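You operate a simulated robot arm through the tools that you are given. There is no shell and no other tool.

Carry out the task below with a simulated robot arm. There is one attempt and no reset: what you move stays moved.

JOB
Bring the air back and clamp the white window at 4 bar.
Fine: clamp lever to open and pressure set before the air valve opens; clamp when the line gauge is at 6; no dent.

The check looks at the end state, three seconds after you hand in, the way a careful person would. Anything else that was tipped, shoved, dropped, spilled or broken makes it a failure.

ROBOT AND FRAMES
A 7-joint arm with a two-finger parallel gripper, fixed in place. Base frame: the origin is at the foot of the arm, x ahead of it, y to its left, z up. Readings come in m, rad, newtons and seconds.
Its first joint turns from -2.897 to 2.897 rad. Payload 4.4 kg.
The tool frame sits at the grasp point between the pads (the TCP): z along the fingers, y along the line on which they close. The tips reach 0.023 m beyond it. Largest opening 0.094 m; finger width 0.038, thickness 0.01; the body of the gripper, 0.054 by 0.096 m, starts 0.039 m behind the TCP.
Orientation is that of the tool frame in the base frame, as [roll, pitch, yaw] about the fixed x, y, z axes, in that order (R = Rz(yaw) Ry(pitch) Rx(roll)). With the fingers straight down and closing along the base's y, the tool's x points along the base's -x, its y along +y and its z along -z.

CONTROLS
- The arm moves only by the tool move_arm. Its argument "moves" is text: rows parted by semicolons, each of 7 numbers parted by spaces: the shift along the base's x, y, z in units of 50 mm (1.0 is 50 mm), then the turn, a rotation vector about the base's x, y, z in units of 6 degrees (1.0 is 6 degrees), then the finger opening in m, from 0 to 0.094. In form: dx dy dz ax ay az jaw; .... A call has 1 to 20 rows; each row shifts and turns the commanded pose from where the row before left it. A call with a number of a shift or a turn outside -1 to 1 is refused whole. Rows are played at 5 a second. More than 0.05 m and 0.15 rad between two rows, or a gripper value outside its range, and nothing of the call is played. Where a pose cannot be reached the arm comes as near as it can. A force on the tool above 70 N (or 10 N above the force at the start of the call, whichever is more), or a blocked arm, ends the call early, and 0.2 s more pass. The fingers move at their own pace (about 0.072 m/s each) and stop on an object; they squeeze with about 26 N. The grip force told is the motor's: it shows also when the fingers shut on nothing. Time passes only in rows, and 0.2 s behind the last, so rows that do not move let the fingers close. It gives the time, the measured TCP pose, the force on the tool (base axes), the opening and the grip force at its end, in the units of the frame above (readings bear some noise), with the torque about the TCP (base axes, N m) and any sound that the robot's microphone picked up.
- Cameras (640 x 400 px; columns grow to the right, rows downward): "scene" is fixed at [0.049, 0.5039, 1.3618]; the picture's right is [-0.48, -0.88, 0.00], its down [-0.10, 0.06, -0.99] and it looks along [0.87, -0.48, -0.11] (base axes); focal length 354 px, centre (320, 200). "wrist" rides on the gripper at [0.086, 0.016, -0.074] in the tool frame; the picture's right is [-0.18, 0.98, 0.00], its down [-0.58, -0.11, -0.81] and it looks along [-0.79, -0.15, 0.59] (tool axes); focal length 243 px, centre (320, 200). There is no depth. A picture from a camera that has moved, and an enlarged one, comes with that camera's place and axes in the base frame and with its lens. The place of the scene camera against the robot may be out by one fixed shift of up to 0.012 m in any direction.
- capture(camera): a new picture of that camera. The clock stands still meanwhile.
- close_up(camera, box): a new picture of the part [left, top, right, bottom] of that camera's present view, enlarged. The clock stands still meanwhile.
- finish_job(): hands the job in; it is judged then, once.

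Nothing tells you positions but the pictures and the camera data. Unless the task says otherwise, let go and move clear before handing in.

The tools are called after "Request:" by a JSON object that holds its "op" and its "data". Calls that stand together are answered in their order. move_arm: Moves the arm, as the interface text tells. Its arguments: {"type":"object","properties":{"moves":{"type":"string"}},"required":["moves"]} The other tools are called the same way: capture (camera) takes a picture; close_up (camera, box) takes an enlarged picture of a part of a camera's view; finish_job () hands the job in.

At the start:

```text
t: 0.0
position: [0.8672, -0.0624, 1.3492]
tool_rot: [3.141, -0.001, 3.141]
force: [0.5, -0.2, -0.7]
ft_torque: [-0.01, 0.0, 0.03]
width: 0.0939
finger_force: 0.0
```

scene: 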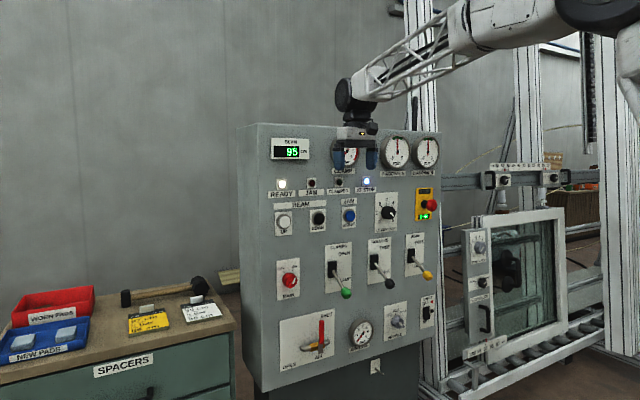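
wrist: 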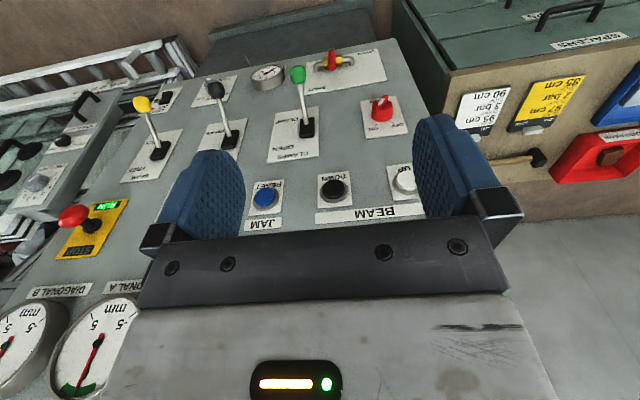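

I see a control panel with gauges, levers, an air valve at the bottom left and a pressure knob; the gripper hovers in front of its upper part. First I look closely at the panel before moving anything.

Request:
{"op": "close_up", "data": {"camera": "scene", "box": [240, 120, 450, 250]}}

Request:
{"op": "close_up", "data": {"camera": "scene", "box": [250, 230, 450, 390]}}

Request:
{"op": "close_up", "data": {"camera": "scene", "box": [440, 150, 640, 390]}}

Request:
{"op": "close_up", "data": {"camera": "scene", "box": [0, 260, 240, 400]}}

Request:
{"op": "close_up", "data": {"camera": "wrist", "box": [420, 0, 640, 200]}}

Request:
{"op": "close_up", "data": {"camera": "wrist", "box": [100, 40, 440, 240]}}

```text
3.05 times, centred on (345, 185) of scene
camera zoom: at [0.049, 0.5039, 1.3618], right [-0.48, -0.88, 0.0], down [-0.1, 0.06, -0.99], along [0.87, -0.48, -0.11], focal length 1080 px, centre (244, 246)
```

zoom: 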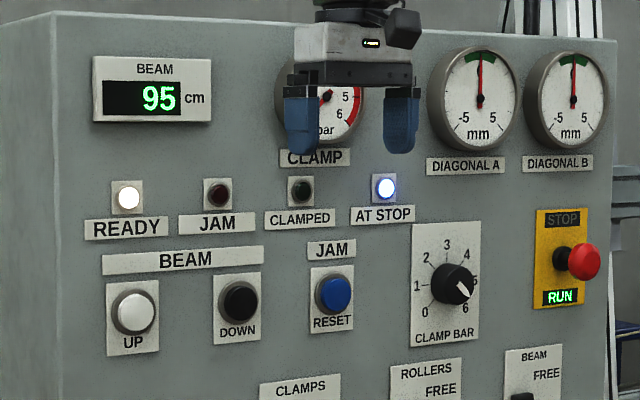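

```text
2.50 times, centred on (350, 310) of scene
camera zoom: at [0.049, 0.5039, 1.3618], right [-0.48, -0.88, 0.0], down [-0.1, 0.06, -0.99], along [0.87, -0.48, -0.11], focal length 886 px, centre (245, -75)
```

zoom: 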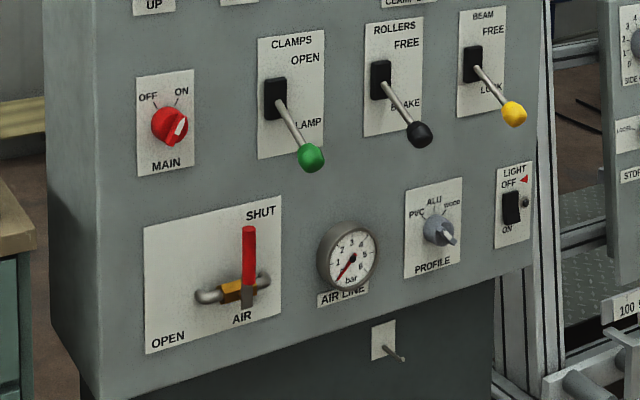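

```text
1.67 times, centred on (540, 270) of scene
camera zoom: at [0.049, 0.5039, 1.3618], right [-0.48, -0.88, 0.0], down [-0.1, 0.06, -0.99], along [0.87, -0.48, -0.11], focal length 590 px, centre (-47, 83)
```

zoom: 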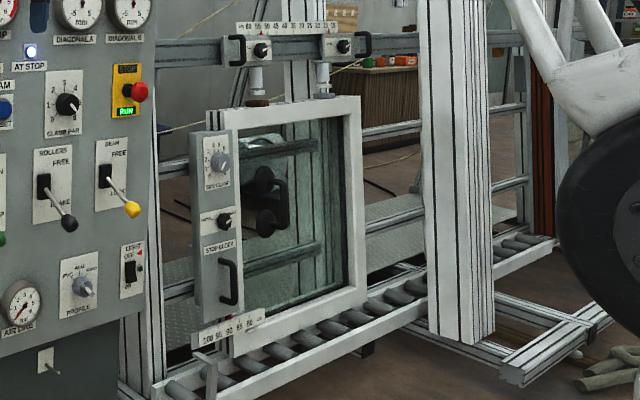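

```text
2.67 times, centred on (120, 330) of scene
camera zoom: at [0.049, 0.5039, 1.3618], right [-0.48, -0.88, 0.0], down [-0.1, 0.06, -0.99], along [0.87, -0.48, -0.11], focal length 945 px, centre (853, -147)
```

zoom: 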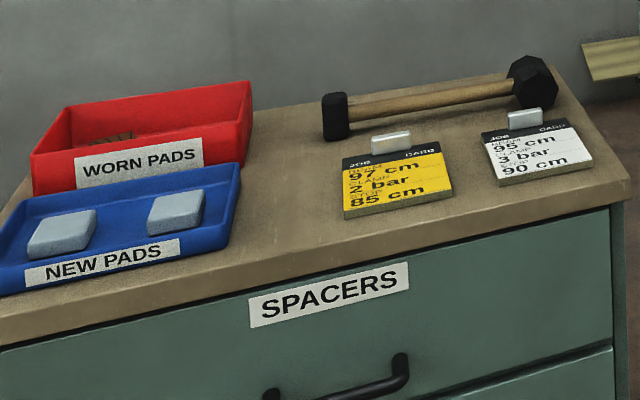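

```text
2.00 times, centred on (530, 100) of wrist
camera zoom: at [0.7797, -0.0451, 1.4226], right [0.18, 0.98, 0.0], down [0.58, -0.11, 0.81], along [0.79, -0.15, -0.59], focal length 485 px, centre (-100, 400)
```

zoom: 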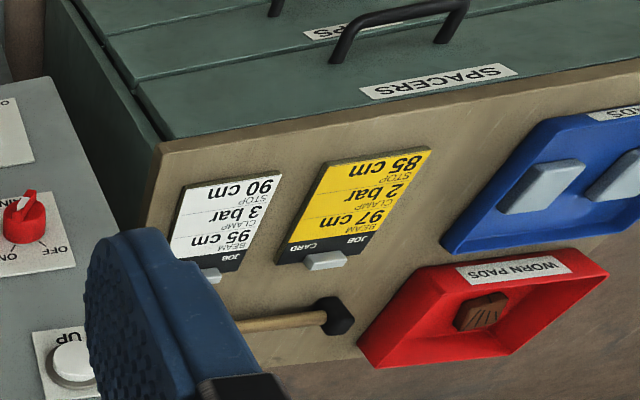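

```text
1.88 times, centred on (270, 140) of wrist
camera zoom: at [0.7797, -0.0451, 1.4226], right [0.18, 0.98, 0.0], down [0.58, -0.11, 0.81], along [0.79, -0.15, -0.59], focal length 457 px, centre (414, 313)
```

zoom: 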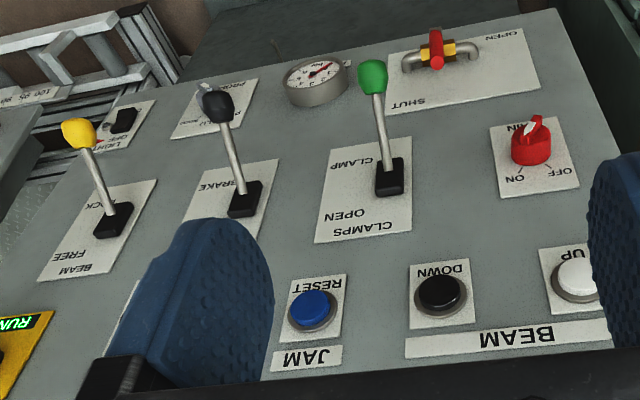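

The panel face looks to be the vertical plane x≈1.115, with the green clamp lever knob near (1.02, -0.135, 0.91) in CLAMP and the air handle upright at SHUT. The pressure knob points between 5 and 6. I'll turn the tool to face the panel (+x) while backing off a little.

Request:
{"op": "move_arm", "data": {"moves": "-0.3 0 0 0 -1 0 0.094;-0.3 0 0 0 -1 0 0.094;-0.3 0 0 0 -1 0 0.094;-0.3 0 0 0 -1 0 0.094;-0.3 0 0 0 -1 0 0.094;-0.3 0 0 0 -1 0 0.094;-0.3 0 0 0 -1 0 0.094;-0.3 0 0 0 -1 0 0.094"}}

Request:
{"op": "close_up", "data": {"camera": "scene", "box": [365, 180, 445, 230]}}

Request:
{"op": "close_up", "data": {"camera": "scene", "box": [340, 290, 440, 352]}}

Request:
{"op": "capture", "data": {"camera": "wrist"}}

Request:
{"op": "capture", "data": {"camera": "scene"}}

```text
t: 1.8
position: [0.7457, -0.0634, 1.3488]
tool_rot: [-3.141, 0.839, -3.141]
force: [0.1, 0.2, -1.2]
ft_torque: [-0.04, -0.06, 0.01]
width: 0.094
finger_force: 0.0
```

```text
8.00 times, centred on (405, 205) of scene
camera zoom: at [0.049, 0.5039, 1.3618], right [-0.48, -0.88, 0.0], down [-0.1, 0.06, -0.99], along [0.87, -0.48, -0.11], focal length 2834 px, centre (-360, 160)
```

zoom: 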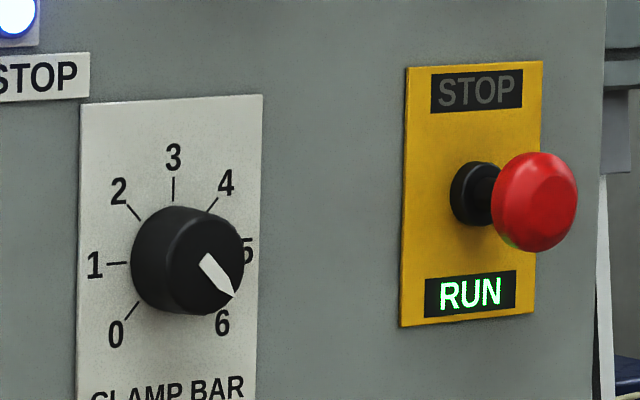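

```text
6.40 times, centred on (390, 321) of scene
camera zoom: at [0.049, 0.5039, 1.3618], right [-0.48, -0.88, 0.0], down [-0.1, 0.06, -0.99], along [0.87, -0.48, -0.11], focal length 2267 px, centre (-128, -574)
```

zoom: 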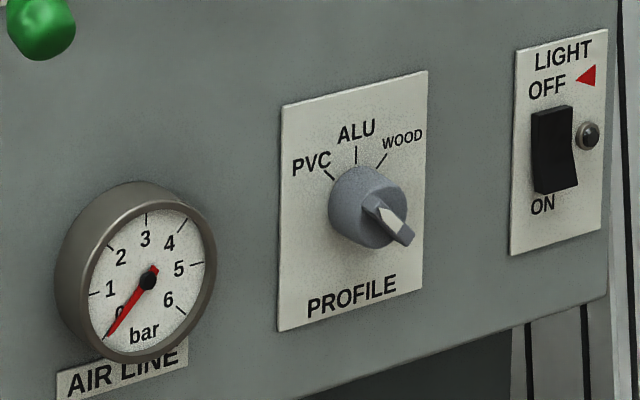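

```text
taken
camera wrist: at [0.6331, -0.0453, 1.3324], right [0.12, 0.98, 0.14], down [-0.21, -0.11, 0.97], along [0.97, -0.15, 0.19], focal length 243 px, centre (320, 200)
```

wrist: 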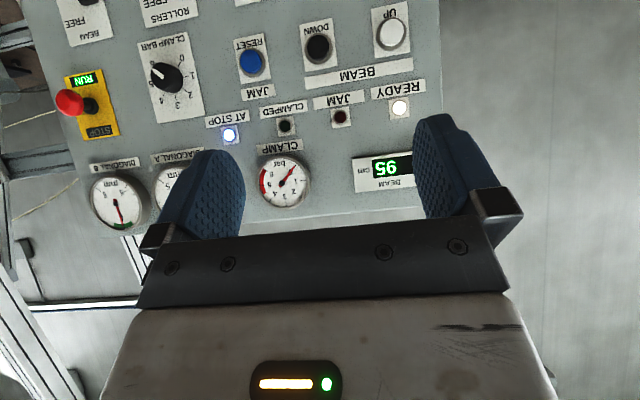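

```text
taken
```

scene: 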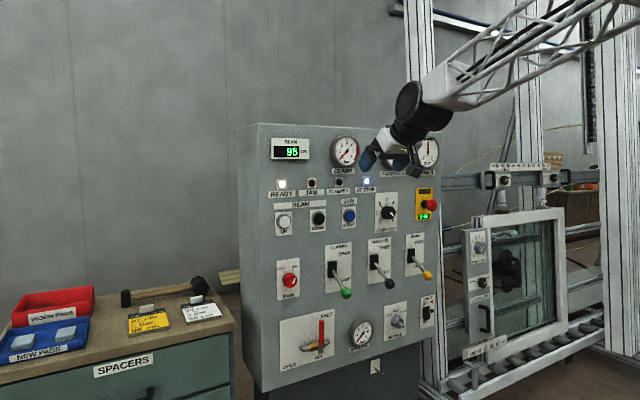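

The pointer of the pressure knob seems to be at about 6, and the arm tilts fine. I continue the turn until the tool is horizontal and lower towards the lever's height.

Request:
{"op": "move_arm", "data": {"moves": "-0.2 0 -0.5 0 -1 0 0.094;-0.2 0 -0.5 0 -1 0 0.094;-0.2 0 -0.5 0 -1 0 0.094;-0.2 0 -0.5 0 -1 0 0.094;-0.2 0 -0.5 0 -1 0 0.094;-0.2 0 -0.5 0 -1 0 0.094;-0.2 0 -0.5 0 -1 0 0.094;0 0 0 0 0 0 0.094"}}

Request:
{"op": "capture", "data": {"camera": "wrist"}}

Request:
{"op": "capture", "data": {"camera": "scene"}}

```text
t: 3.6
position: [0.6811, -0.0566, 1.1831]
tool_rot: [-1.624, 1.527, -1.611]
force: [-0.1, -2.4, 3.6]
ft_torque: [0.09, 0.31, 0.08]
width: 0.094
finger_force: 0.2
out of reach, approached as far as the arm can: row 6
```

```text
taken
camera wrist: at [0.6055, -0.0436, 1.0954], right [-0.01, 0.99, 0.14], down [-0.8, -0.1, 0.59], along [0.6, -0.1, 0.8], focal length 243 px, centre (320, 200)
```

wrist: 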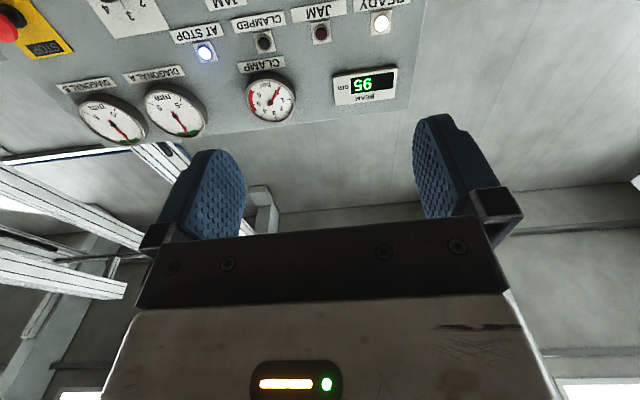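

```text
taken
```

scene: 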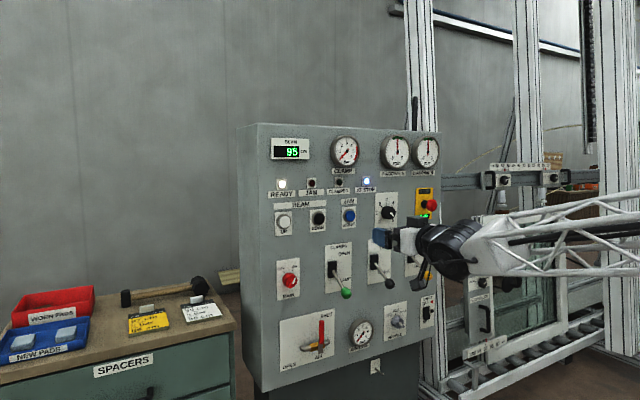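

The tool is now almost horizontal, facing the panel, and the green clamp knob is at about (1.02, -0.135, 0.91). I move forward and down to stand in front of it, then look.

Request:
{"op": "move_arm", "data": {"moves": "0.8 -0.2 -0.6 0 0 0 0.094;0.8 -0.2 -0.6 0 0 0 0.094;0.8 -0.2 -0.6 0 0 0 0.094;0.8 -0.3 -0.6 0 0 0 0.094;0.8 -0.3 -0.6 0 0 0 0.094;0 -0.3 -0.8 0 0 0 0.094;0 0 -0.8 0 0 0 0.094;0 0 0 0 0 0 0.094"}}

Request:
{"op": "capture", "data": {"camera": "wrist"}}

Request:
{"op": "capture", "data": {"camera": "scene"}}

```text
refused: row 1 steps farther than a row can; nothing moved
```

```text
taken
camera wrist: at [0.6055, -0.0436, 1.0954], right [-0.01, 0.99, 0.14], down [-0.8, -0.1, 0.59], along [0.6, -0.1, 0.8], focal length 243 px, centre (320, 200)
```

wrist: 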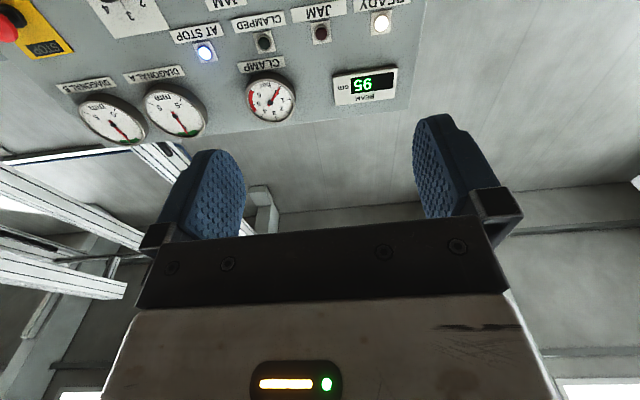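

```text
taken
```

scene: 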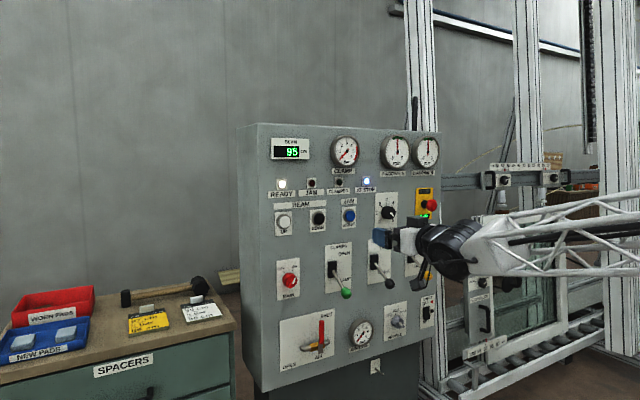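

Nothing moved: the combined step was a little too long. I repeat it with shorter rows.

Request:
{"op": "move_arm", "data": {"moves": "0.6 -0.2 -0.5 0 0 0 0.094;0.6 -0.2 -0.5 0 0 0 0.094;0.6 -0.2 -0.5 0 0 0 0.094;0.6 -0.2 -0.5 0 0 0 0.094;0.6 -0.2 -0.5 0 0 0 0.094;0.6 -0.2 -0.5 0 0 0 0.094;0.4 -0.2 -0.8 0 0 0 0.094;0 -0.1 -0.8 0 0 0 0.094;0 0 0 0 0 0 0.094"}}

Request:
{"op": "capture", "data": {"camera": "wrist"}}

Request:
{"op": "capture", "data": {"camera": "scene"}}

```text
t: 5.6
position: [0.8821, -0.1344, 0.9521]
tool_rot: [2.018, 1.57, 2.018]
force: [0.8, 0.2, -0.1]
ft_torque: [0.04, 0.0, -0.01]
width: 0.0941
finger_force: 0.0
```

```text
taken
camera wrist: at [0.8066, -0.1168, 0.8648], right [0.0, 0.98, 0.18], down [-0.81, -0.11, 0.58], along [0.59, -0.15, 0.79], focal length 243 px, centre (320, 200)
```

wrist: 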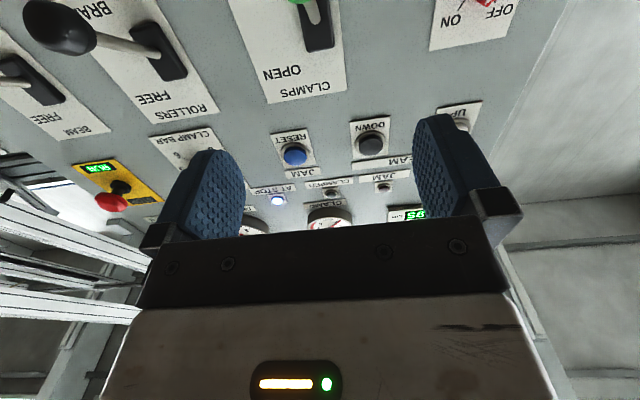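

```text
taken
```

scene: 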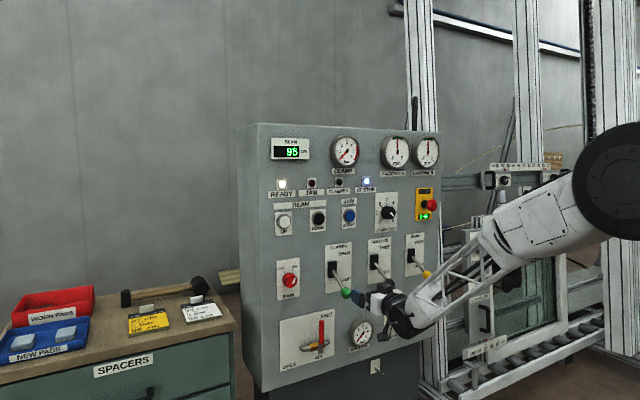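

The tool is now exactly horizontal at (0.882, -0.134, 0.952), and the green knob is just at the top edge of the wrist view. I drop about 70 mm to see it.

Request:
{"op": "move_arm", "data": {"moves": "0 0 -0.7 0 0 0 0.094;0 0 -0.7 0 0 0 0.094;0 0 0 0 0 0 0.094"}}

Request:
{"op": "capture", "data": {"camera": "wrist"}}

Request:
{"op": "close_up", "data": {"camera": "scene", "box": [300, 230, 440, 350]}}

```text
t: 6.4
position: [0.8816, -0.1345, 0.8838]
tool_rot: [-3.123, 1.571, -3.118]
force: [0.6, 0.0, -0.1]
ft_torque: [0.06, -0.01, 0.01]
width: 0.094
finger_force: 0.1
```

```text
taken
camera wrist: at [0.8062, -0.1177, 0.7951], right [0.0, 0.98, 0.18], down [-0.81, -0.11, 0.58], along [0.59, -0.15, 0.79], focal length 243 px, centre (320, 200)
```

wrist: 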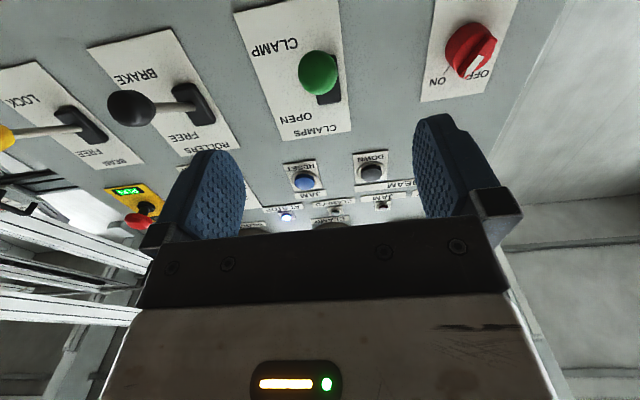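

```text
3.33 times, centred on (370, 290) of scene
camera zoom: at [0.049, 0.5039, 1.3618], right [-0.48, -0.88, 0.0], down [-0.1, 0.06, -0.99], along [0.87, -0.48, -0.11], focal length 1181 px, centre (153, -100)
```

zoom: 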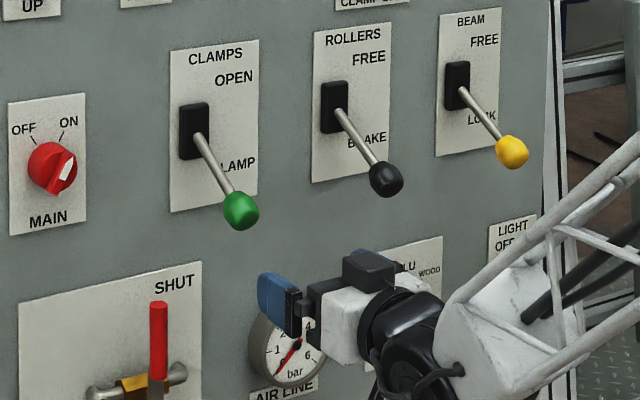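

The green knob is now triangulated at (1.026, -0.138, 0.900). I advance with open fingers to straddle it, then close on it.

Request:
{"op": "move_arm", "data": {"moves": "0 -0.07 0.33 0 0 0 0.094;0.7 0 0 0 0 0 0.094;0.7 0 0 0 0 0 0.094;0.7 0 0 0 0 0 0.094;0.66 0 0 0 0 0 0.094;0 0 0 0 0 0 0.094"}}

Request:
{"op": "capture", "data": {"camera": "wrist"}}

Request:
{"op": "close_up", "data": {"camera": "scene", "box": [300, 230, 440, 350]}}

```text
t: 7.8
position: [1.0184, -0.1373, 0.8991]
tool_rot: [-0.055, 1.57, -0.052]
force: [-0.2, 0.0, 0.1]
ft_torque: [-0.03, -0.01, 0.03]
width: 0.0941
finger_force: 0.1
```

```text
taken
camera wrist: at [0.9439, -0.12, 0.8115], right [0.0, 0.98, 0.18], down [-0.81, -0.11, 0.58], along [0.59, -0.15, 0.79], focal length 243 px, centre (320, 200)
```

wrist: 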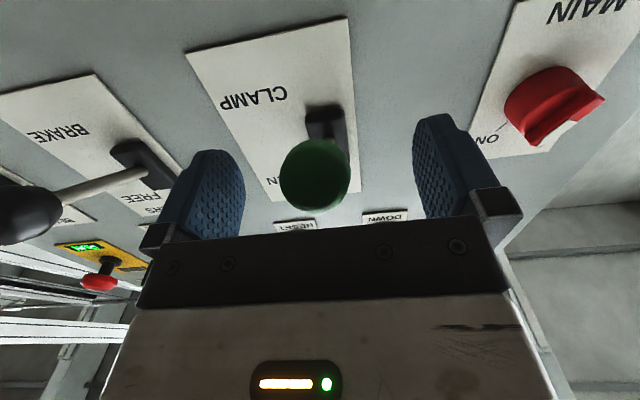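

```text
3.33 times, centred on (370, 290) of scene
camera zoom: at [0.049, 0.5039, 1.3618], right [-0.48, -0.88, 0.0], down [-0.1, 0.06, -0.99], along [0.87, -0.48, -0.11], focal length 1181 px, centre (153, -100)
```

zoom: 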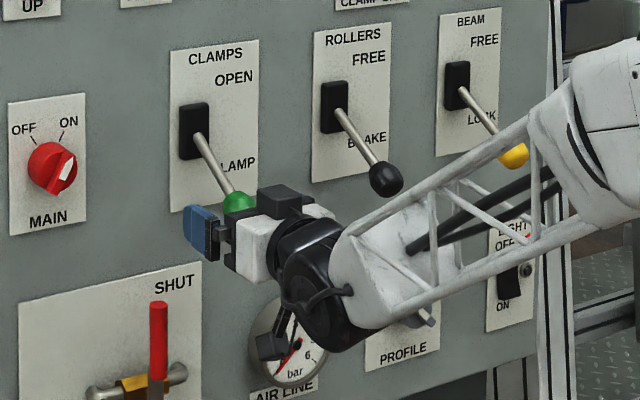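

The knob sits between the pads. I close on it.

Request:
{"op": "move_arm", "data": {"moves": "0 0 0 0 0 0 0.0;0 0 0 0 0 0 0.0;0 0 0 0 0 0 0.0;0 0 0 0 0 0 0.0"}}

```text
t: 8.8
position: [1.0183, -0.1403, 0.8992]
tool_rot: [1.469, 1.569, 1.467]
force: [9.2, -48.8, -0.8]
ft_torque: [0.48, 0.51, -1.1]
width: 0.0346
finger_force: 45.4
```

The knob is gripped (35 mm), but with about 49 N sideways, so I shift a few mm in -y to relax it.

Request:
{"op": "move_arm", "data": {"moves": "0 -0.04 0 0 0 0 0.0;0 -0.04 0 0 0 0 0.0;0 0 0 0 0 0 0.0"}}

```text
t: 9.6
position: [1.019, -0.1402, 0.8986]
tool_rot: [-0.937, 1.569, -0.935]
force: [-21.3, -3.8, 7.2]
ft_torque: [0.07, -0.73, -0.03]
width: 0.0345
finger_force: 44.7
```

The side load is gone. Now I swing the lever up along its arc to OPEN.

Request:
{"op": "move_arm", "data": {"moves": "-0.2 0 0.3 0 0 0 0.0;-0.18 0 0.38 0 0 0 0.0;-0.09 0 0.37 0 0 0 0.0;-0.05 0 0.39 0 0 0 0.0;0.05 0 0.39 0 0 0 0.0;0.09 0 0.37 0 0 0 0.0;0 0 0 0 0 0 0.0"}}

Request:
{"op": "close_up", "data": {"camera": "scene", "box": [300, 230, 440, 350]}}

```text
t: 11.2
position: [0.9995, -0.1404, 1.0084]
tool_rot: [-0.935, 1.569, -0.932]
force: [16.9, 59.4, -10.4]
ft_torque: [-0.12, 0.53, 1.22]
width: 0.0325
finger_force: 45.2
```

```text
3.33 times, centred on (370, 290) of scene
camera zoom: at [0.049, 0.5039, 1.3618], right [-0.48, -0.88, 0.0], down [-0.1, 0.06, -0.99], along [0.87, -0.48, -0.11], focal length 1181 px, centre (153, -100)
```

zoom: 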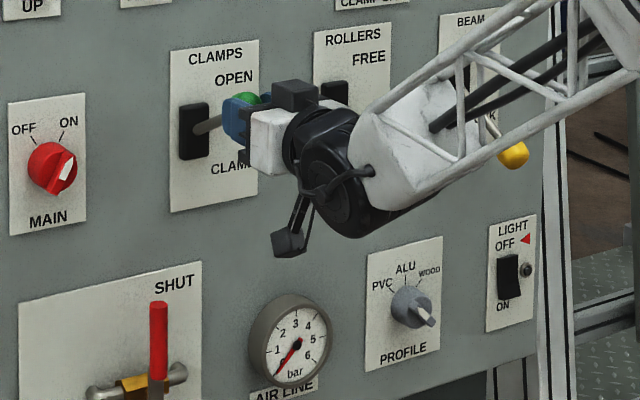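

The lever is past the middle and follows the grip, but the side force is now +59 N. I ease +y by 4 mm.

Request:
{"op": "move_arm", "data": {"moves": "0 0.04 0 0 0 0 0.0;0 0.04 0 0 0 0 0.0;0 0 0 0 0 0 0.0"}}

```text
t: 12.0
position: [1.0001, -0.1397, 1.0076]
tool_rot: [-2.449, 1.57, -2.449]
force: [27.9, 6.4, -7.9]
ft_torque: [-0.07, -0.17, 0.1]
width: 0.0322
finger_force: 45.0
```

Relaxed. I complete the arc to the OPEN end.

Request:
{"op": "move_arm", "data": {"moves": "0.15 0 0.3 0 0 0 0.0;0.2 0 0.28 0 0 0 0.0;0 0 0 0 0 0 0.0"}}

Request:
{"op": "close_up", "data": {"camera": "scene", "box": [300, 230, 440, 350]}}

Request:
{"op": "capture", "data": {"camera": "wrist"}}

```text
t: 12.5
position: [1.0061, -0.14, 1.0189]
tool_rot: [2.929, 1.561, 2.925]
force: [-27.5, 0.0, 3.5]
ft_torque: [-0.01, 0.02, -0.03]
width: 0.033
finger_force: 45.2
stopped in row 2: the force on the tool passed its limit at 120 N (the readings are from after the stop); the commanded pose is now the measured one
```

```text
3.33 times, centred on (370, 290) of scene
camera zoom: at [0.049, 0.5039, 1.3618], right [-0.48, -0.88, 0.0], down [-0.1, 0.06, -0.99], along [0.87, -0.48, -0.11], focal length 1181 px, centre (153, -100)
```

zoom: 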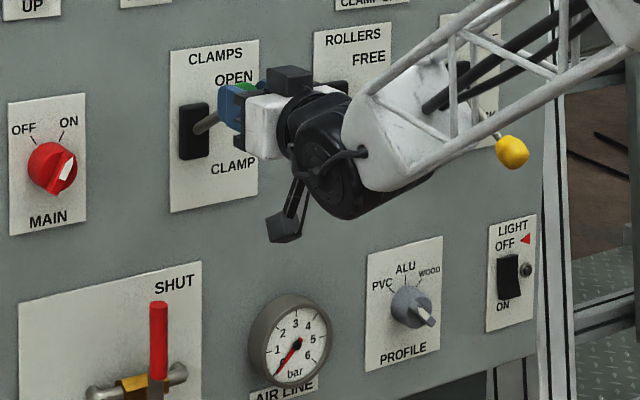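

```text
taken
camera wrist: at [0.9319, -0.1221, 0.9336], right [0.0, 0.98, 0.19], down [-0.8, -0.11, 0.59], along [0.6, -0.15, 0.79], focal length 243 px, centre (320, 200)
```

wrist: 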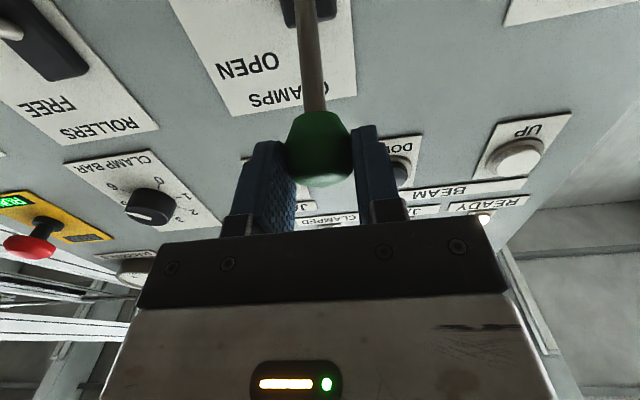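

It stopped on force because my arc was too far in x, pressing along the lever shaft; the lever is about 20° above level, not yet at its end. I back off a few mm and continue in small tangential steps.

Request:
{"op": "move_arm", "data": {"moves": "-0.05 0 0 0 0 0 0.0;0.06 0 0.19 0 0 0 0.0;0.08 0 0.18 0 0 0 0.0;0 0 0 0 0 0 0.0"}}

Request:
{"op": "close_up", "data": {"camera": "scene", "box": [300, 230, 440, 350]}}

```text
t: 13.5
position: [1.0138, -0.1399, 1.0415]
tool_rot: [2.917, 1.565, 2.915]
force: [-3.7, -11.1, -23.8]
ft_torque: [-0.16, 0.33, -0.13]
width: 0.0311
finger_force: 44.6
```

```text
3.33 times, centred on (370, 290) of scene
camera zoom: at [0.049, 0.5039, 1.3618], right [-0.48, -0.88, 0.0], down [-0.1, 0.06, -0.99], along [0.87, -0.48, -0.11], focal length 1181 px, centre (153, -100)
```

zoom: 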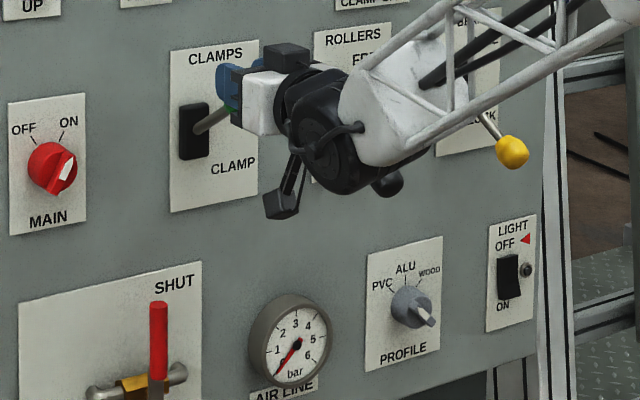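

It moved up well, now at about 30°. A little more to reach the stop.

Request:
{"op": "move_arm", "data": {"moves": "0.06 0 0.12 0 0 0 0.0;0.07 0 0.12 0 0 0 0.0;0 0 0 0 0 0 0.0"}}

Request:
{"op": "close_up", "data": {"camera": "scene", "box": [300, 230, 440, 350]}}

Request:
{"op": "capture", "data": {"camera": "wrist"}}

```text
t: 14.3
position: [1.0191, -0.1389, 1.0532]
tool_rot: [2.966, 1.563, 2.962]
force: [-2.5, 0.7, 4.5]
ft_torque: [-0.01, 0.06, 0.0]
width: 0.0
finger_force: 42.3
```

```text
3.33 times, centred on (370, 290) of scene
camera zoom: at [0.049, 0.5039, 1.3618], right [-0.48, -0.88, 0.0], down [-0.1, 0.06, -0.99], along [0.87, -0.48, -0.11], focal length 1181 px, centre (153, -100)
```

zoom: 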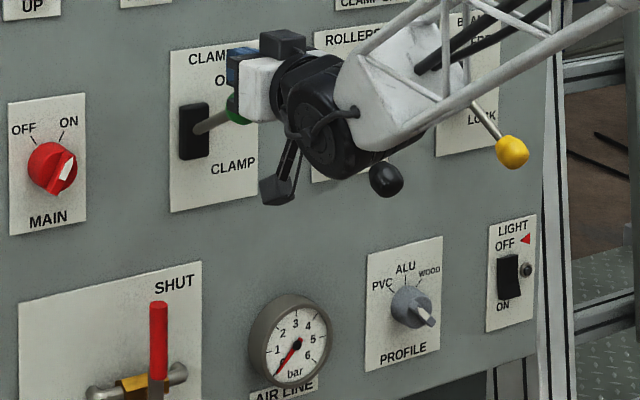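

```text
taken
camera wrist: at [0.9437, -0.1219, 0.9661], right [0.0, 0.98, 0.19], down [-0.8, -0.11, 0.59], along [0.6, -0.15, 0.79], focal length 243 px, centre (320, 200)
```

wrist: 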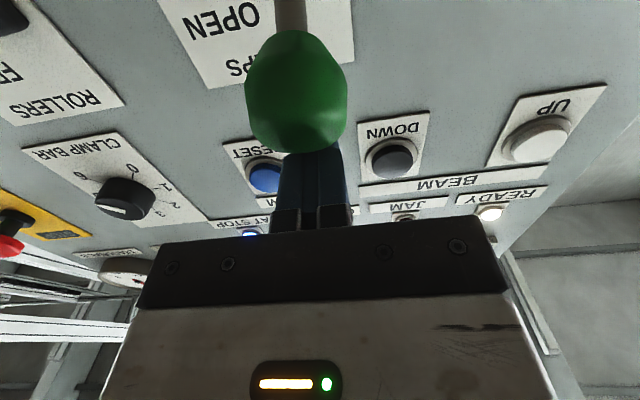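

The fingers slid up off the knob, which means the lever has likely met its upper stop. I back away and look at it.

Request:
{"op": "move_arm", "data": {"moves": "-0.3 0 0.3 0 0 0 0.0;-0.9 0 0.1 0 0 0 0.0;-0.9 0 0 0 0 0 0.04;-0.9 0 0 0 0 0 0.08;0 0 0 0 0 0 0.08"}}

Request:
{"op": "close_up", "data": {"camera": "scene", "box": [300, 170, 440, 290]}}

Request:
{"op": "capture", "data": {"camera": "wrist"}}

Request:
{"op": "capture", "data": {"camera": "scene"}}

```text
t: 15.5
position: [0.8689, -0.139, 1.0708]
tool_rot: [2.973, 1.561, 2.97]
force: [0.0, -0.2, -0.7]
ft_torque: [0.04, 0.01, -0.04]
width: 0.0801
finger_force: 0.1
```

```text
3.33 times, centred on (370, 230) of scene
camera zoom: at [0.049, 0.5039, 1.3618], right [-0.48, -0.88, 0.0], down [-0.1, 0.06, -0.99], along [0.87, -0.48, -0.11], focal length 1181 px, centre (153, 100)
```

zoom: 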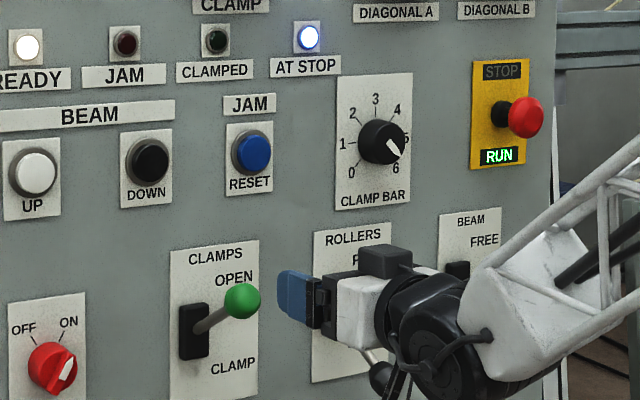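

```text
taken
camera wrist: at [0.7937, -0.1211, 0.9837], right [0.0, 0.98, 0.19], down [-0.8, -0.11, 0.59], along [0.6, -0.15, 0.79], focal length 243 px, centre (320, 200)
```

wrist: 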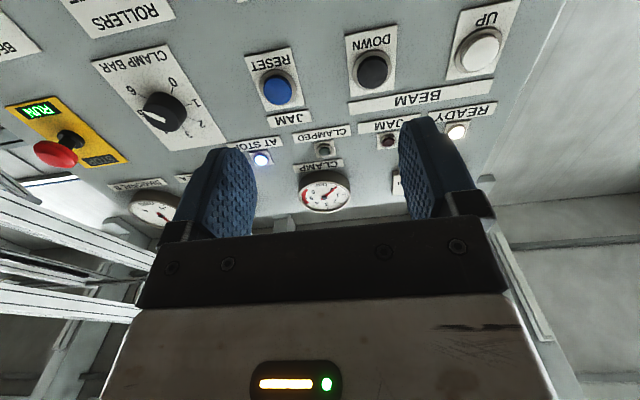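

```text
taken
```

scene: 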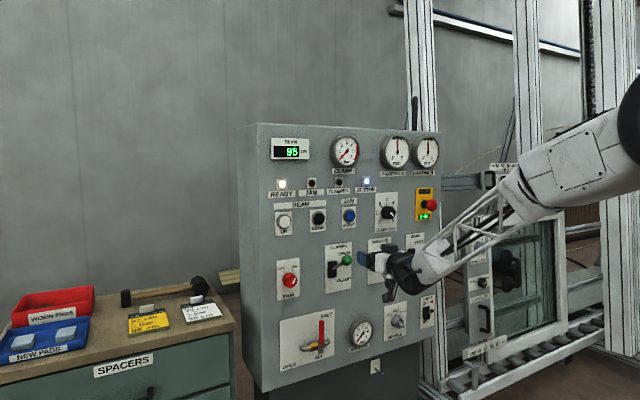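

The lever now sits at OPEN, mirrored from where it was. Next is the pressure knob; I look at it enlarged from both cameras.

Request:
{"op": "close_up", "data": {"camera": "wrist", "box": [80, 30, 240, 180]}}

Request:
{"op": "close_up", "data": {"camera": "scene", "box": [368, 185, 408, 240]}}

```text
2.67 times, centred on (160, 105) of wrist
camera zoom: at [0.7937, -0.1211, 0.9837], right [0.0, 0.98, 0.19], down [-0.8, -0.11, 0.59], along [0.6, -0.15, 0.79], focal length 647 px, centre (747, 453)
```

zoom: 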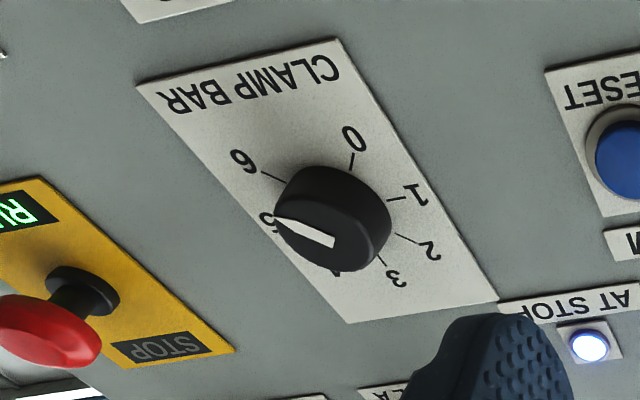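

```text
7.27 times, centred on (388, 212) of scene
camera zoom: at [0.049, 0.5039, 1.3618], right [-0.48, -0.88, 0.0], down [-0.1, 0.06, -0.99], along [0.87, -0.48, -0.11], focal length 2577 px, centre (-174, 109)
```

zoom: 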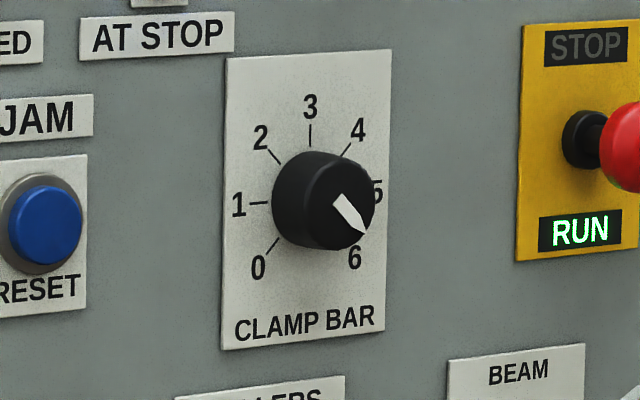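

The pointer reads about 6 (scale 45° per bar), so it needs about 90° counter-clockwise to 4; the knob is near (1.10, -0.385, 1.155). I move in front of it for a better fix.

Request:
{"op": "move_arm", "data": {"moves": "0 -0.9 0 0 0 0 0.08;0 -0.9 0 0 0 0 0.08;0 -0.9 0 0 0 0 0.08;0 -0.9 0 0 0 0 0.08;0.6 -0.7 0 0 0 0 0.08;0.6 -0.6 0 0 0 0 0.08;0 0 0 0 0 0 0.08"}}

Request:
{"op": "capture", "data": {"camera": "wrist"}}

Request:
{"op": "capture", "data": {"camera": "scene"}}

```text
t: 17.1
position: [0.9303, -0.3846, 1.0715]
tool_rot: [2.97, 1.561, 2.97]
force: [0.0, -0.3, -0.4]
ft_torque: [-0.02, 0.0, 0.03]
width: 0.0801
finger_force: 0.0
```

```text
taken
camera wrist: at [0.8546, -0.3668, 0.9846], right [0.0, 0.98, 0.19], down [-0.8, -0.11, 0.59], along [0.6, -0.15, 0.79], focal length 243 px, centre (320, 200)
```

wrist: 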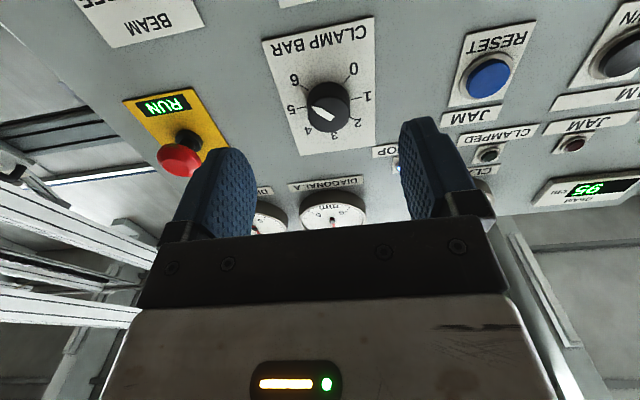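

```text
taken
```

scene: 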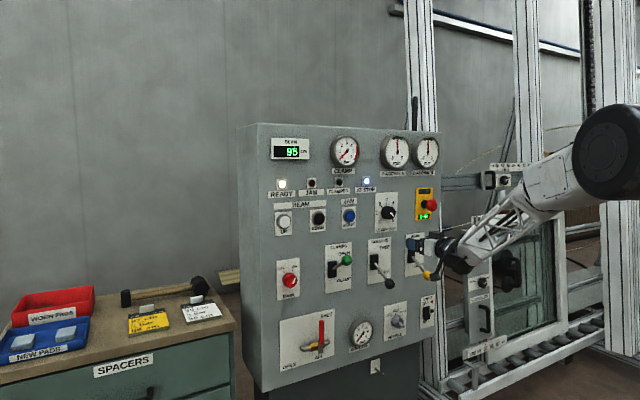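

Request:
{"op": "close_up", "data": {"camera": "wrist", "box": [250, 10, 410, 170]}}

```text
2.50 times, centred on (330, 90) of wrist
camera zoom: at [0.8546, -0.3668, 0.9846], right [0.0, 0.98, 0.19], down [-0.8, -0.11, 0.59], along [0.6, -0.15, 0.79], focal length 606 px, centre (295, 475)
```

zoom: 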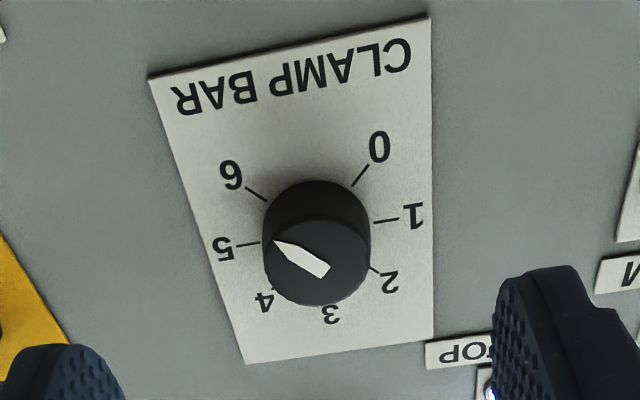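

The knob axis is at y≈-0.387, z≈1.148, with its face near x≈1.093. I raise to that height and approach part way.

Request:
{"op": "move_arm", "data": {"moves": "0 -0.05 0.8 0 0 0 0.08;0 0 0.73 0 0 0 0.08;0.75 0 0 0 0 0 0.08;0.75 0 0 0 0 0 0.08;0.6 0 0 0 0 0 0.08;0 0 0 0 0 0 0.08"}}

Request:
{"op": "capture", "data": {"camera": "wrist"}}

Request:
{"op": "close_up", "data": {"camera": "scene", "box": [340, 160, 440, 250]}}

```text
t: 18.5
position: [1.0342, -0.388, 1.1464]
tool_rot: [2.971, 1.561, 2.969]
force: [0.9, -0.3, 0.4]
ft_torque: [0.0, 0.02, 0.02]
width: 0.08
finger_force: 0.1
```

```text
taken
camera wrist: at [0.9585, -0.3699, 1.0603], right [0.0, 0.98, 0.19], down [-0.8, -0.11, 0.59], along [0.6, -0.15, 0.79], focal length 243 px, centre (320, 200)
```

wrist: 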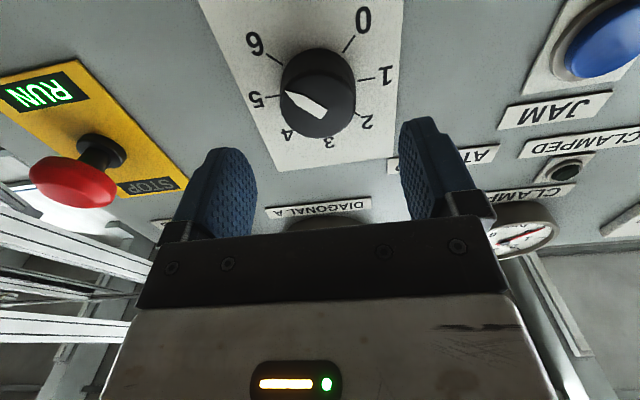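

```text
4.44 times, centred on (390, 205) of scene
camera zoom: at [0.049, 0.5039, 1.3618], right [-0.48, -0.88, 0.0], down [-0.1, 0.06, -0.99], along [0.87, -0.48, -0.11], focal length 1575 px, centre (9, 178)
```

zoom: 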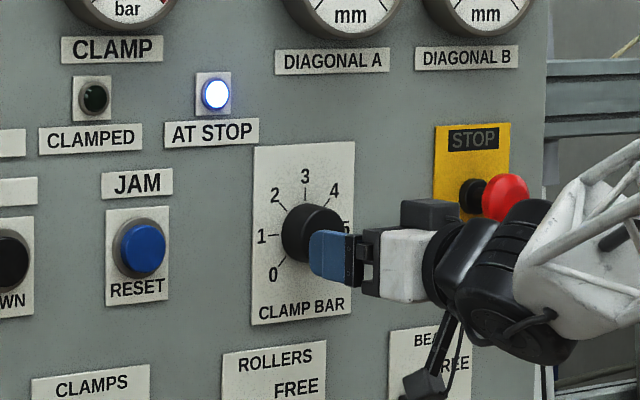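

Request:
{"op": "close_up", "data": {"camera": "wrist", "box": [200, 0, 440, 240]}}

Request:
{"op": "close_up", "data": {"camera": "scene", "box": [375, 190, 415, 230]}}

```text
1.67 times, centred on (320, 120) of wrist
camera zoom: at [0.9585, -0.3699, 1.0603], right [0.0, 0.98, 0.19], down [-0.8, -0.11, 0.59], along [0.6, -0.15, 0.79], focal length 404 px, centre (320, 333)
```

zoom: 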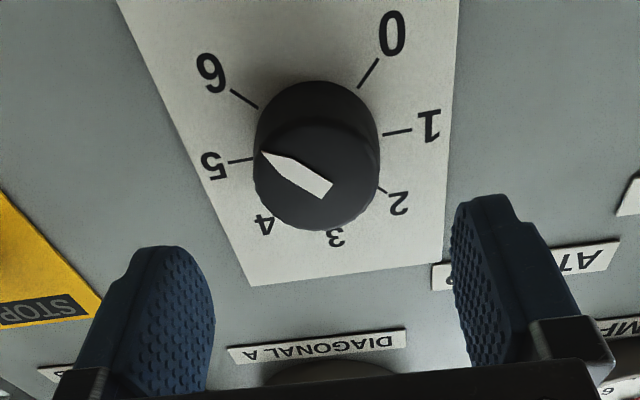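

```text
10.00 times, centred on (395, 210) of scene
camera zoom: at [0.049, 0.5039, 1.3618], right [-0.48, -0.88, 0.0], down [-0.1, 0.06, -0.99], along [0.87, -0.48, -0.11], focal length 3543 px, centre (-430, 100)
```

zoom: 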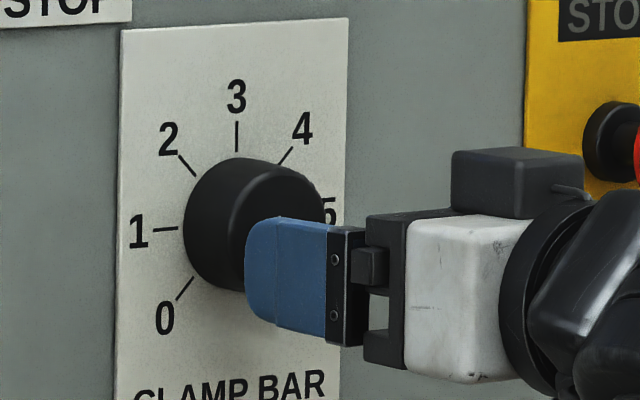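

The knob is well centred between the fingers, perhaps 2–3 mm high. I advance about 53 mm so the tips straddle it without touching the panel.

Request:
{"op": "move_arm", "data": {"moves": "0.5 0.02 0.06 0 0 0 0.08;0.4 0 0 0 0 0 0.08;0.16 0 0 0 0 0 0.08;0 0 0 0 0 0 0.08"}}

Request:
{"op": "capture", "data": {"camera": "wrist"}}

Request:
{"op": "close_up", "data": {"camera": "scene", "box": [365, 180, 425, 240]}}

```text
t: 19.5
position: [1.0872, -0.3876, 1.1506]
tool_rot: [2.986, 1.559, 2.985]
force: [-0.1, -0.2, 0.4]
ft_torque: [-0.02, 0.01, 0.02]
width: 0.0801
finger_force: 0.1
```

```text
taken
camera wrist: at [1.0115, -0.3688, 1.0643], right [0.0, 0.98, 0.19], down [-0.8, -0.11, 0.59], along [0.6, -0.15, 0.79], focal length 243 px, centre (320, 200)
```

wrist: 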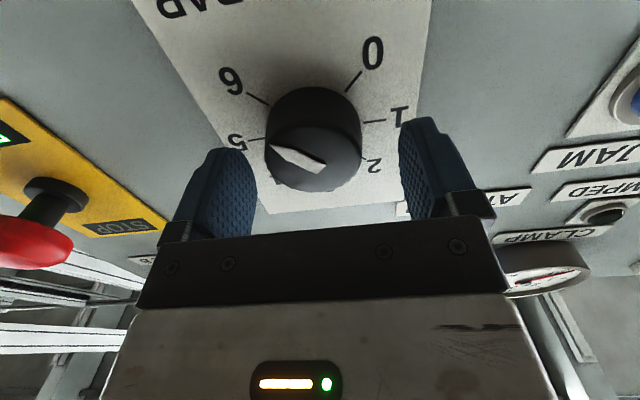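

```text
6.67 times, centred on (395, 210) of scene
camera zoom: at [0.049, 0.5039, 1.3618], right [-0.48, -0.88, 0.0], down [-0.1, 0.06, -0.99], along [0.87, -0.48, -0.11], focal length 2362 px, centre (-180, 133)
```

zoom: 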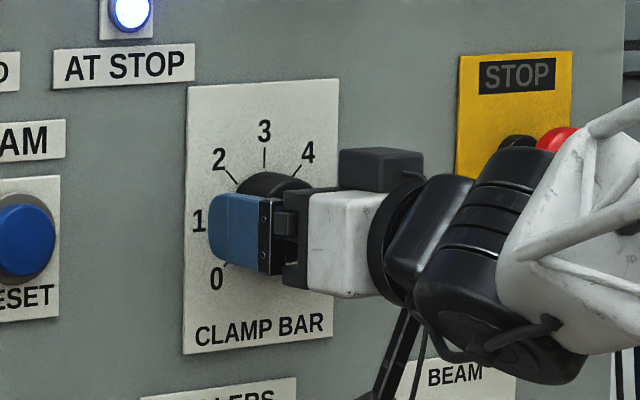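

The tips only overlap the knob by a few mm, so I go 6 mm further, gently, then read the force.

Request:
{"op": "move_arm", "data": {"moves": "0.06 0 -0.02 0 0 0 0.08;0.06 0 0 0 0 0 0.08;0 0 0 0 0 0 0.08"}}

Request:
{"op": "close_up", "data": {"camera": "wrist", "box": [150, 40, 500, 260]}}

```text
t: 20.3
position: [1.0933, -0.3859, 1.1496]
tool_rot: [2.948, 1.559, 2.948]
force: [0.0, -0.6, -0.5]
ft_torque: [0.0, -0.02, 0.0]
width: 0.0801
finger_force: 0.0
```

```text
1.82 times, centred on (325, 150) of wrist
camera zoom: at [1.0175, -0.3684, 1.0631], right [0.0, 0.98, 0.19], down [-0.8, -0.11, 0.59], along [0.6, -0.15, 0.79], focal length 441 px, centre (311, 291)
```

zoom: 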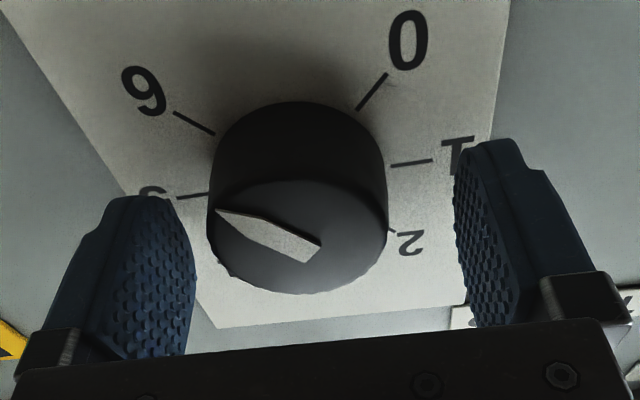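

The knob is about 4 mm to the -y side and now overlaps the fingers by some 14 mm. I shift and close on it.

Request:
{"op": "move_arm", "data": {"moves": "0 -0.08 0 0 0 0 0.08;0 0 0 0 0 0 0.06;0 0 0 0 0 0 0.03;0 0 0 0 0 0 0.03;0 0 0 0 0 0 0.03"}}

Request:
{"op": "close_up", "data": {"camera": "wrist", "box": [150, 40, 500, 260]}}

```text
t: 21.5
position: [1.0926, -0.3898, 1.1479]
tool_rot: [2.973, 1.56, 2.97]
force: [-4.9, 6.2, -0.7]
ft_torque: [-0.02, -0.09, 0.2]
width: 0.0497
finger_force: 45.6
```

```text
1.82 times, centred on (325, 150) of wrist
camera zoom: at [1.0176, -0.3722, 1.0625], right [0.0, 0.98, 0.19], down [-0.8, -0.11, 0.59], along [0.6, -0.15, 0.79], focal length 441 px, centre (311, 291)
```

zoom: 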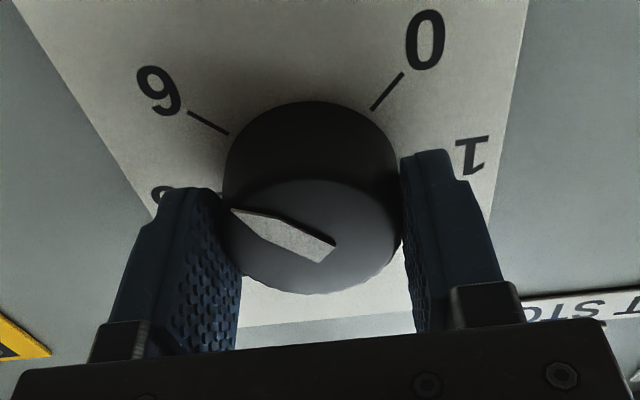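

The knob is gripped at 50 mm with little side load. I start turning counter-clockwise (18°) and check the direction.

Request:
{"op": "move_arm", "data": {"moves": "0 0 0 -0.5 0 0 0.03;0 0 0 -0.8 0 0 0.03;0 0 0 -0.9 0 0 0.03;0 0 0 -0.8 0 0 0.03;0 0 0 0 0 0 0.03"}}

Request:
{"op": "close_up", "data": {"camera": "wrist", "box": [150, 0, 500, 260]}}

Request:
{"op": "close_up", "data": {"camera": "scene", "box": [340, 160, 440, 250]}}

```text
t: 22.7
position: [1.0939, -0.3905, 1.151]
tool_rot: [-1.6, 1.256, -1.603]
force: [16.2, -0.1, 0.9]
ft_torque: [-0.02, -0.53, 0.44]
width: 0.0499
finger_force: 45.4
```

```text
1.54 times, centred on (325, 130) of wrist
camera zoom: at [1.0176, -0.3998, 1.0616], right [0.0, 0.99, -0.13], down [-0.8, 0.08, 0.59], along [0.6, 0.1, 0.79], focal length 373 px, centre (312, 308)
```

zoom: 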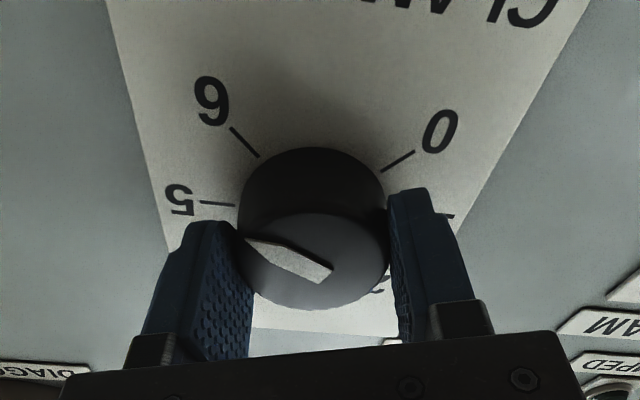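

```text
4.44 times, centred on (390, 205) of scene
camera zoom: at [0.049, 0.5039, 1.3618], right [-0.48, -0.88, 0.0], down [-0.1, 0.06, -0.99], along [0.87, -0.48, -0.11], focal length 1575 px, centre (9, 178)
```

zoom: 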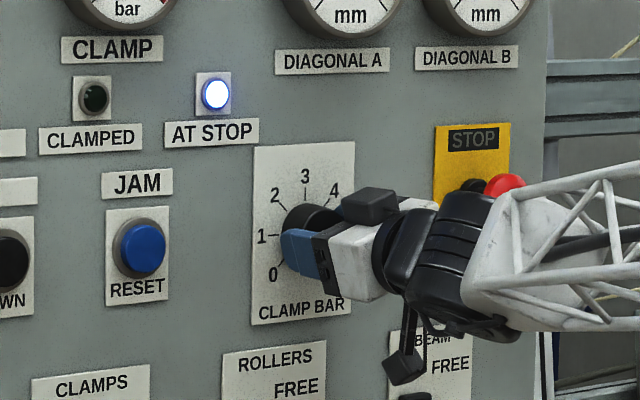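

The knob turns with the gripper in the right direction (now about 5.5). I continue another 60°.

Request:
{"op": "move_arm", "data": {"moves": "0 0 0 -0.9 0 0 0.03;0 0 0 -0.9 0 0 0.03;0 0 0 -0.9 0 0 0.03;0 0 0 -0.9 0 0 0.03;0 0 0 -0.9 0 0 0.03;0 0 0 -0.9 0 0 0.03;0 0 0 -0.9 0 0 0.03;0 0 0 -0.9 0 0 0.03;0 0 0 -0.9 0 0 0.03;0 0 0 -0.9 0 0 0.03;0 0 0 -0.9 0 0 0.03;0 0 0 0 0 0 0.03"}}

Request:
{"op": "capture", "data": {"camera": "wrist"}}

Request:
{"op": "close_up", "data": {"camera": "scene", "box": [340, 160, 440, 250]}}

```text
t: 25.1
position: [1.0935, -0.3909, 1.1504]
tool_rot: [-1.625, 0.312, -1.589]
force: [7.6, 5.5, -0.9]
ft_torque: [0.01, -0.15, 0.1]
width: 0.0498
finger_force: 22.5
out of reach, approached as far as the arm can: row 10, 11
stopped in row 11: the force on the tool passed its limit at 97 N (the readings are from after the stop); the commanded pose is now the measured one
```

```text
taken
camera wrist: at [1.0168, -0.4671, 1.1116], right [-0.04, 0.48, -0.88], down [-0.79, 0.52, 0.32], along [0.61, 0.71, 0.35], focal length 243 px, centre (320, 200)
```

wrist: 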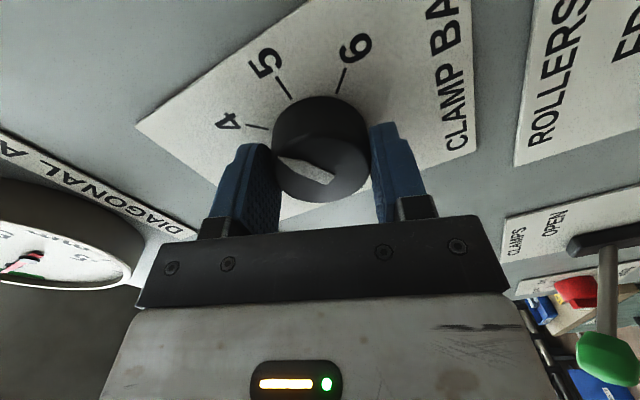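

```text
4.44 times, centred on (390, 205) of scene
camera zoom: at [0.049, 0.5039, 1.3618], right [-0.48, -0.88, 0.0], down [-0.1, 0.06, -0.99], along [0.87, -0.48, -0.11], focal length 1575 px, centre (9, 178)
```

zoom: 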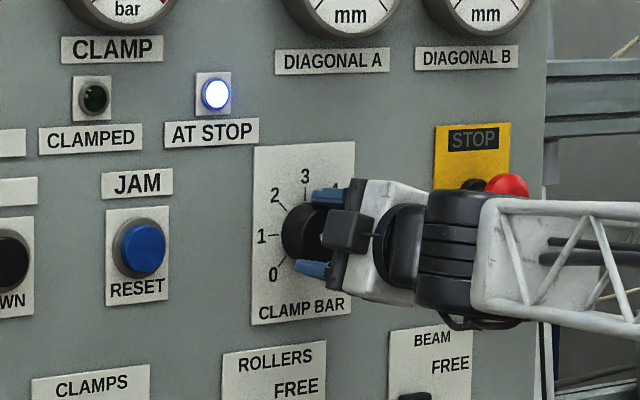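

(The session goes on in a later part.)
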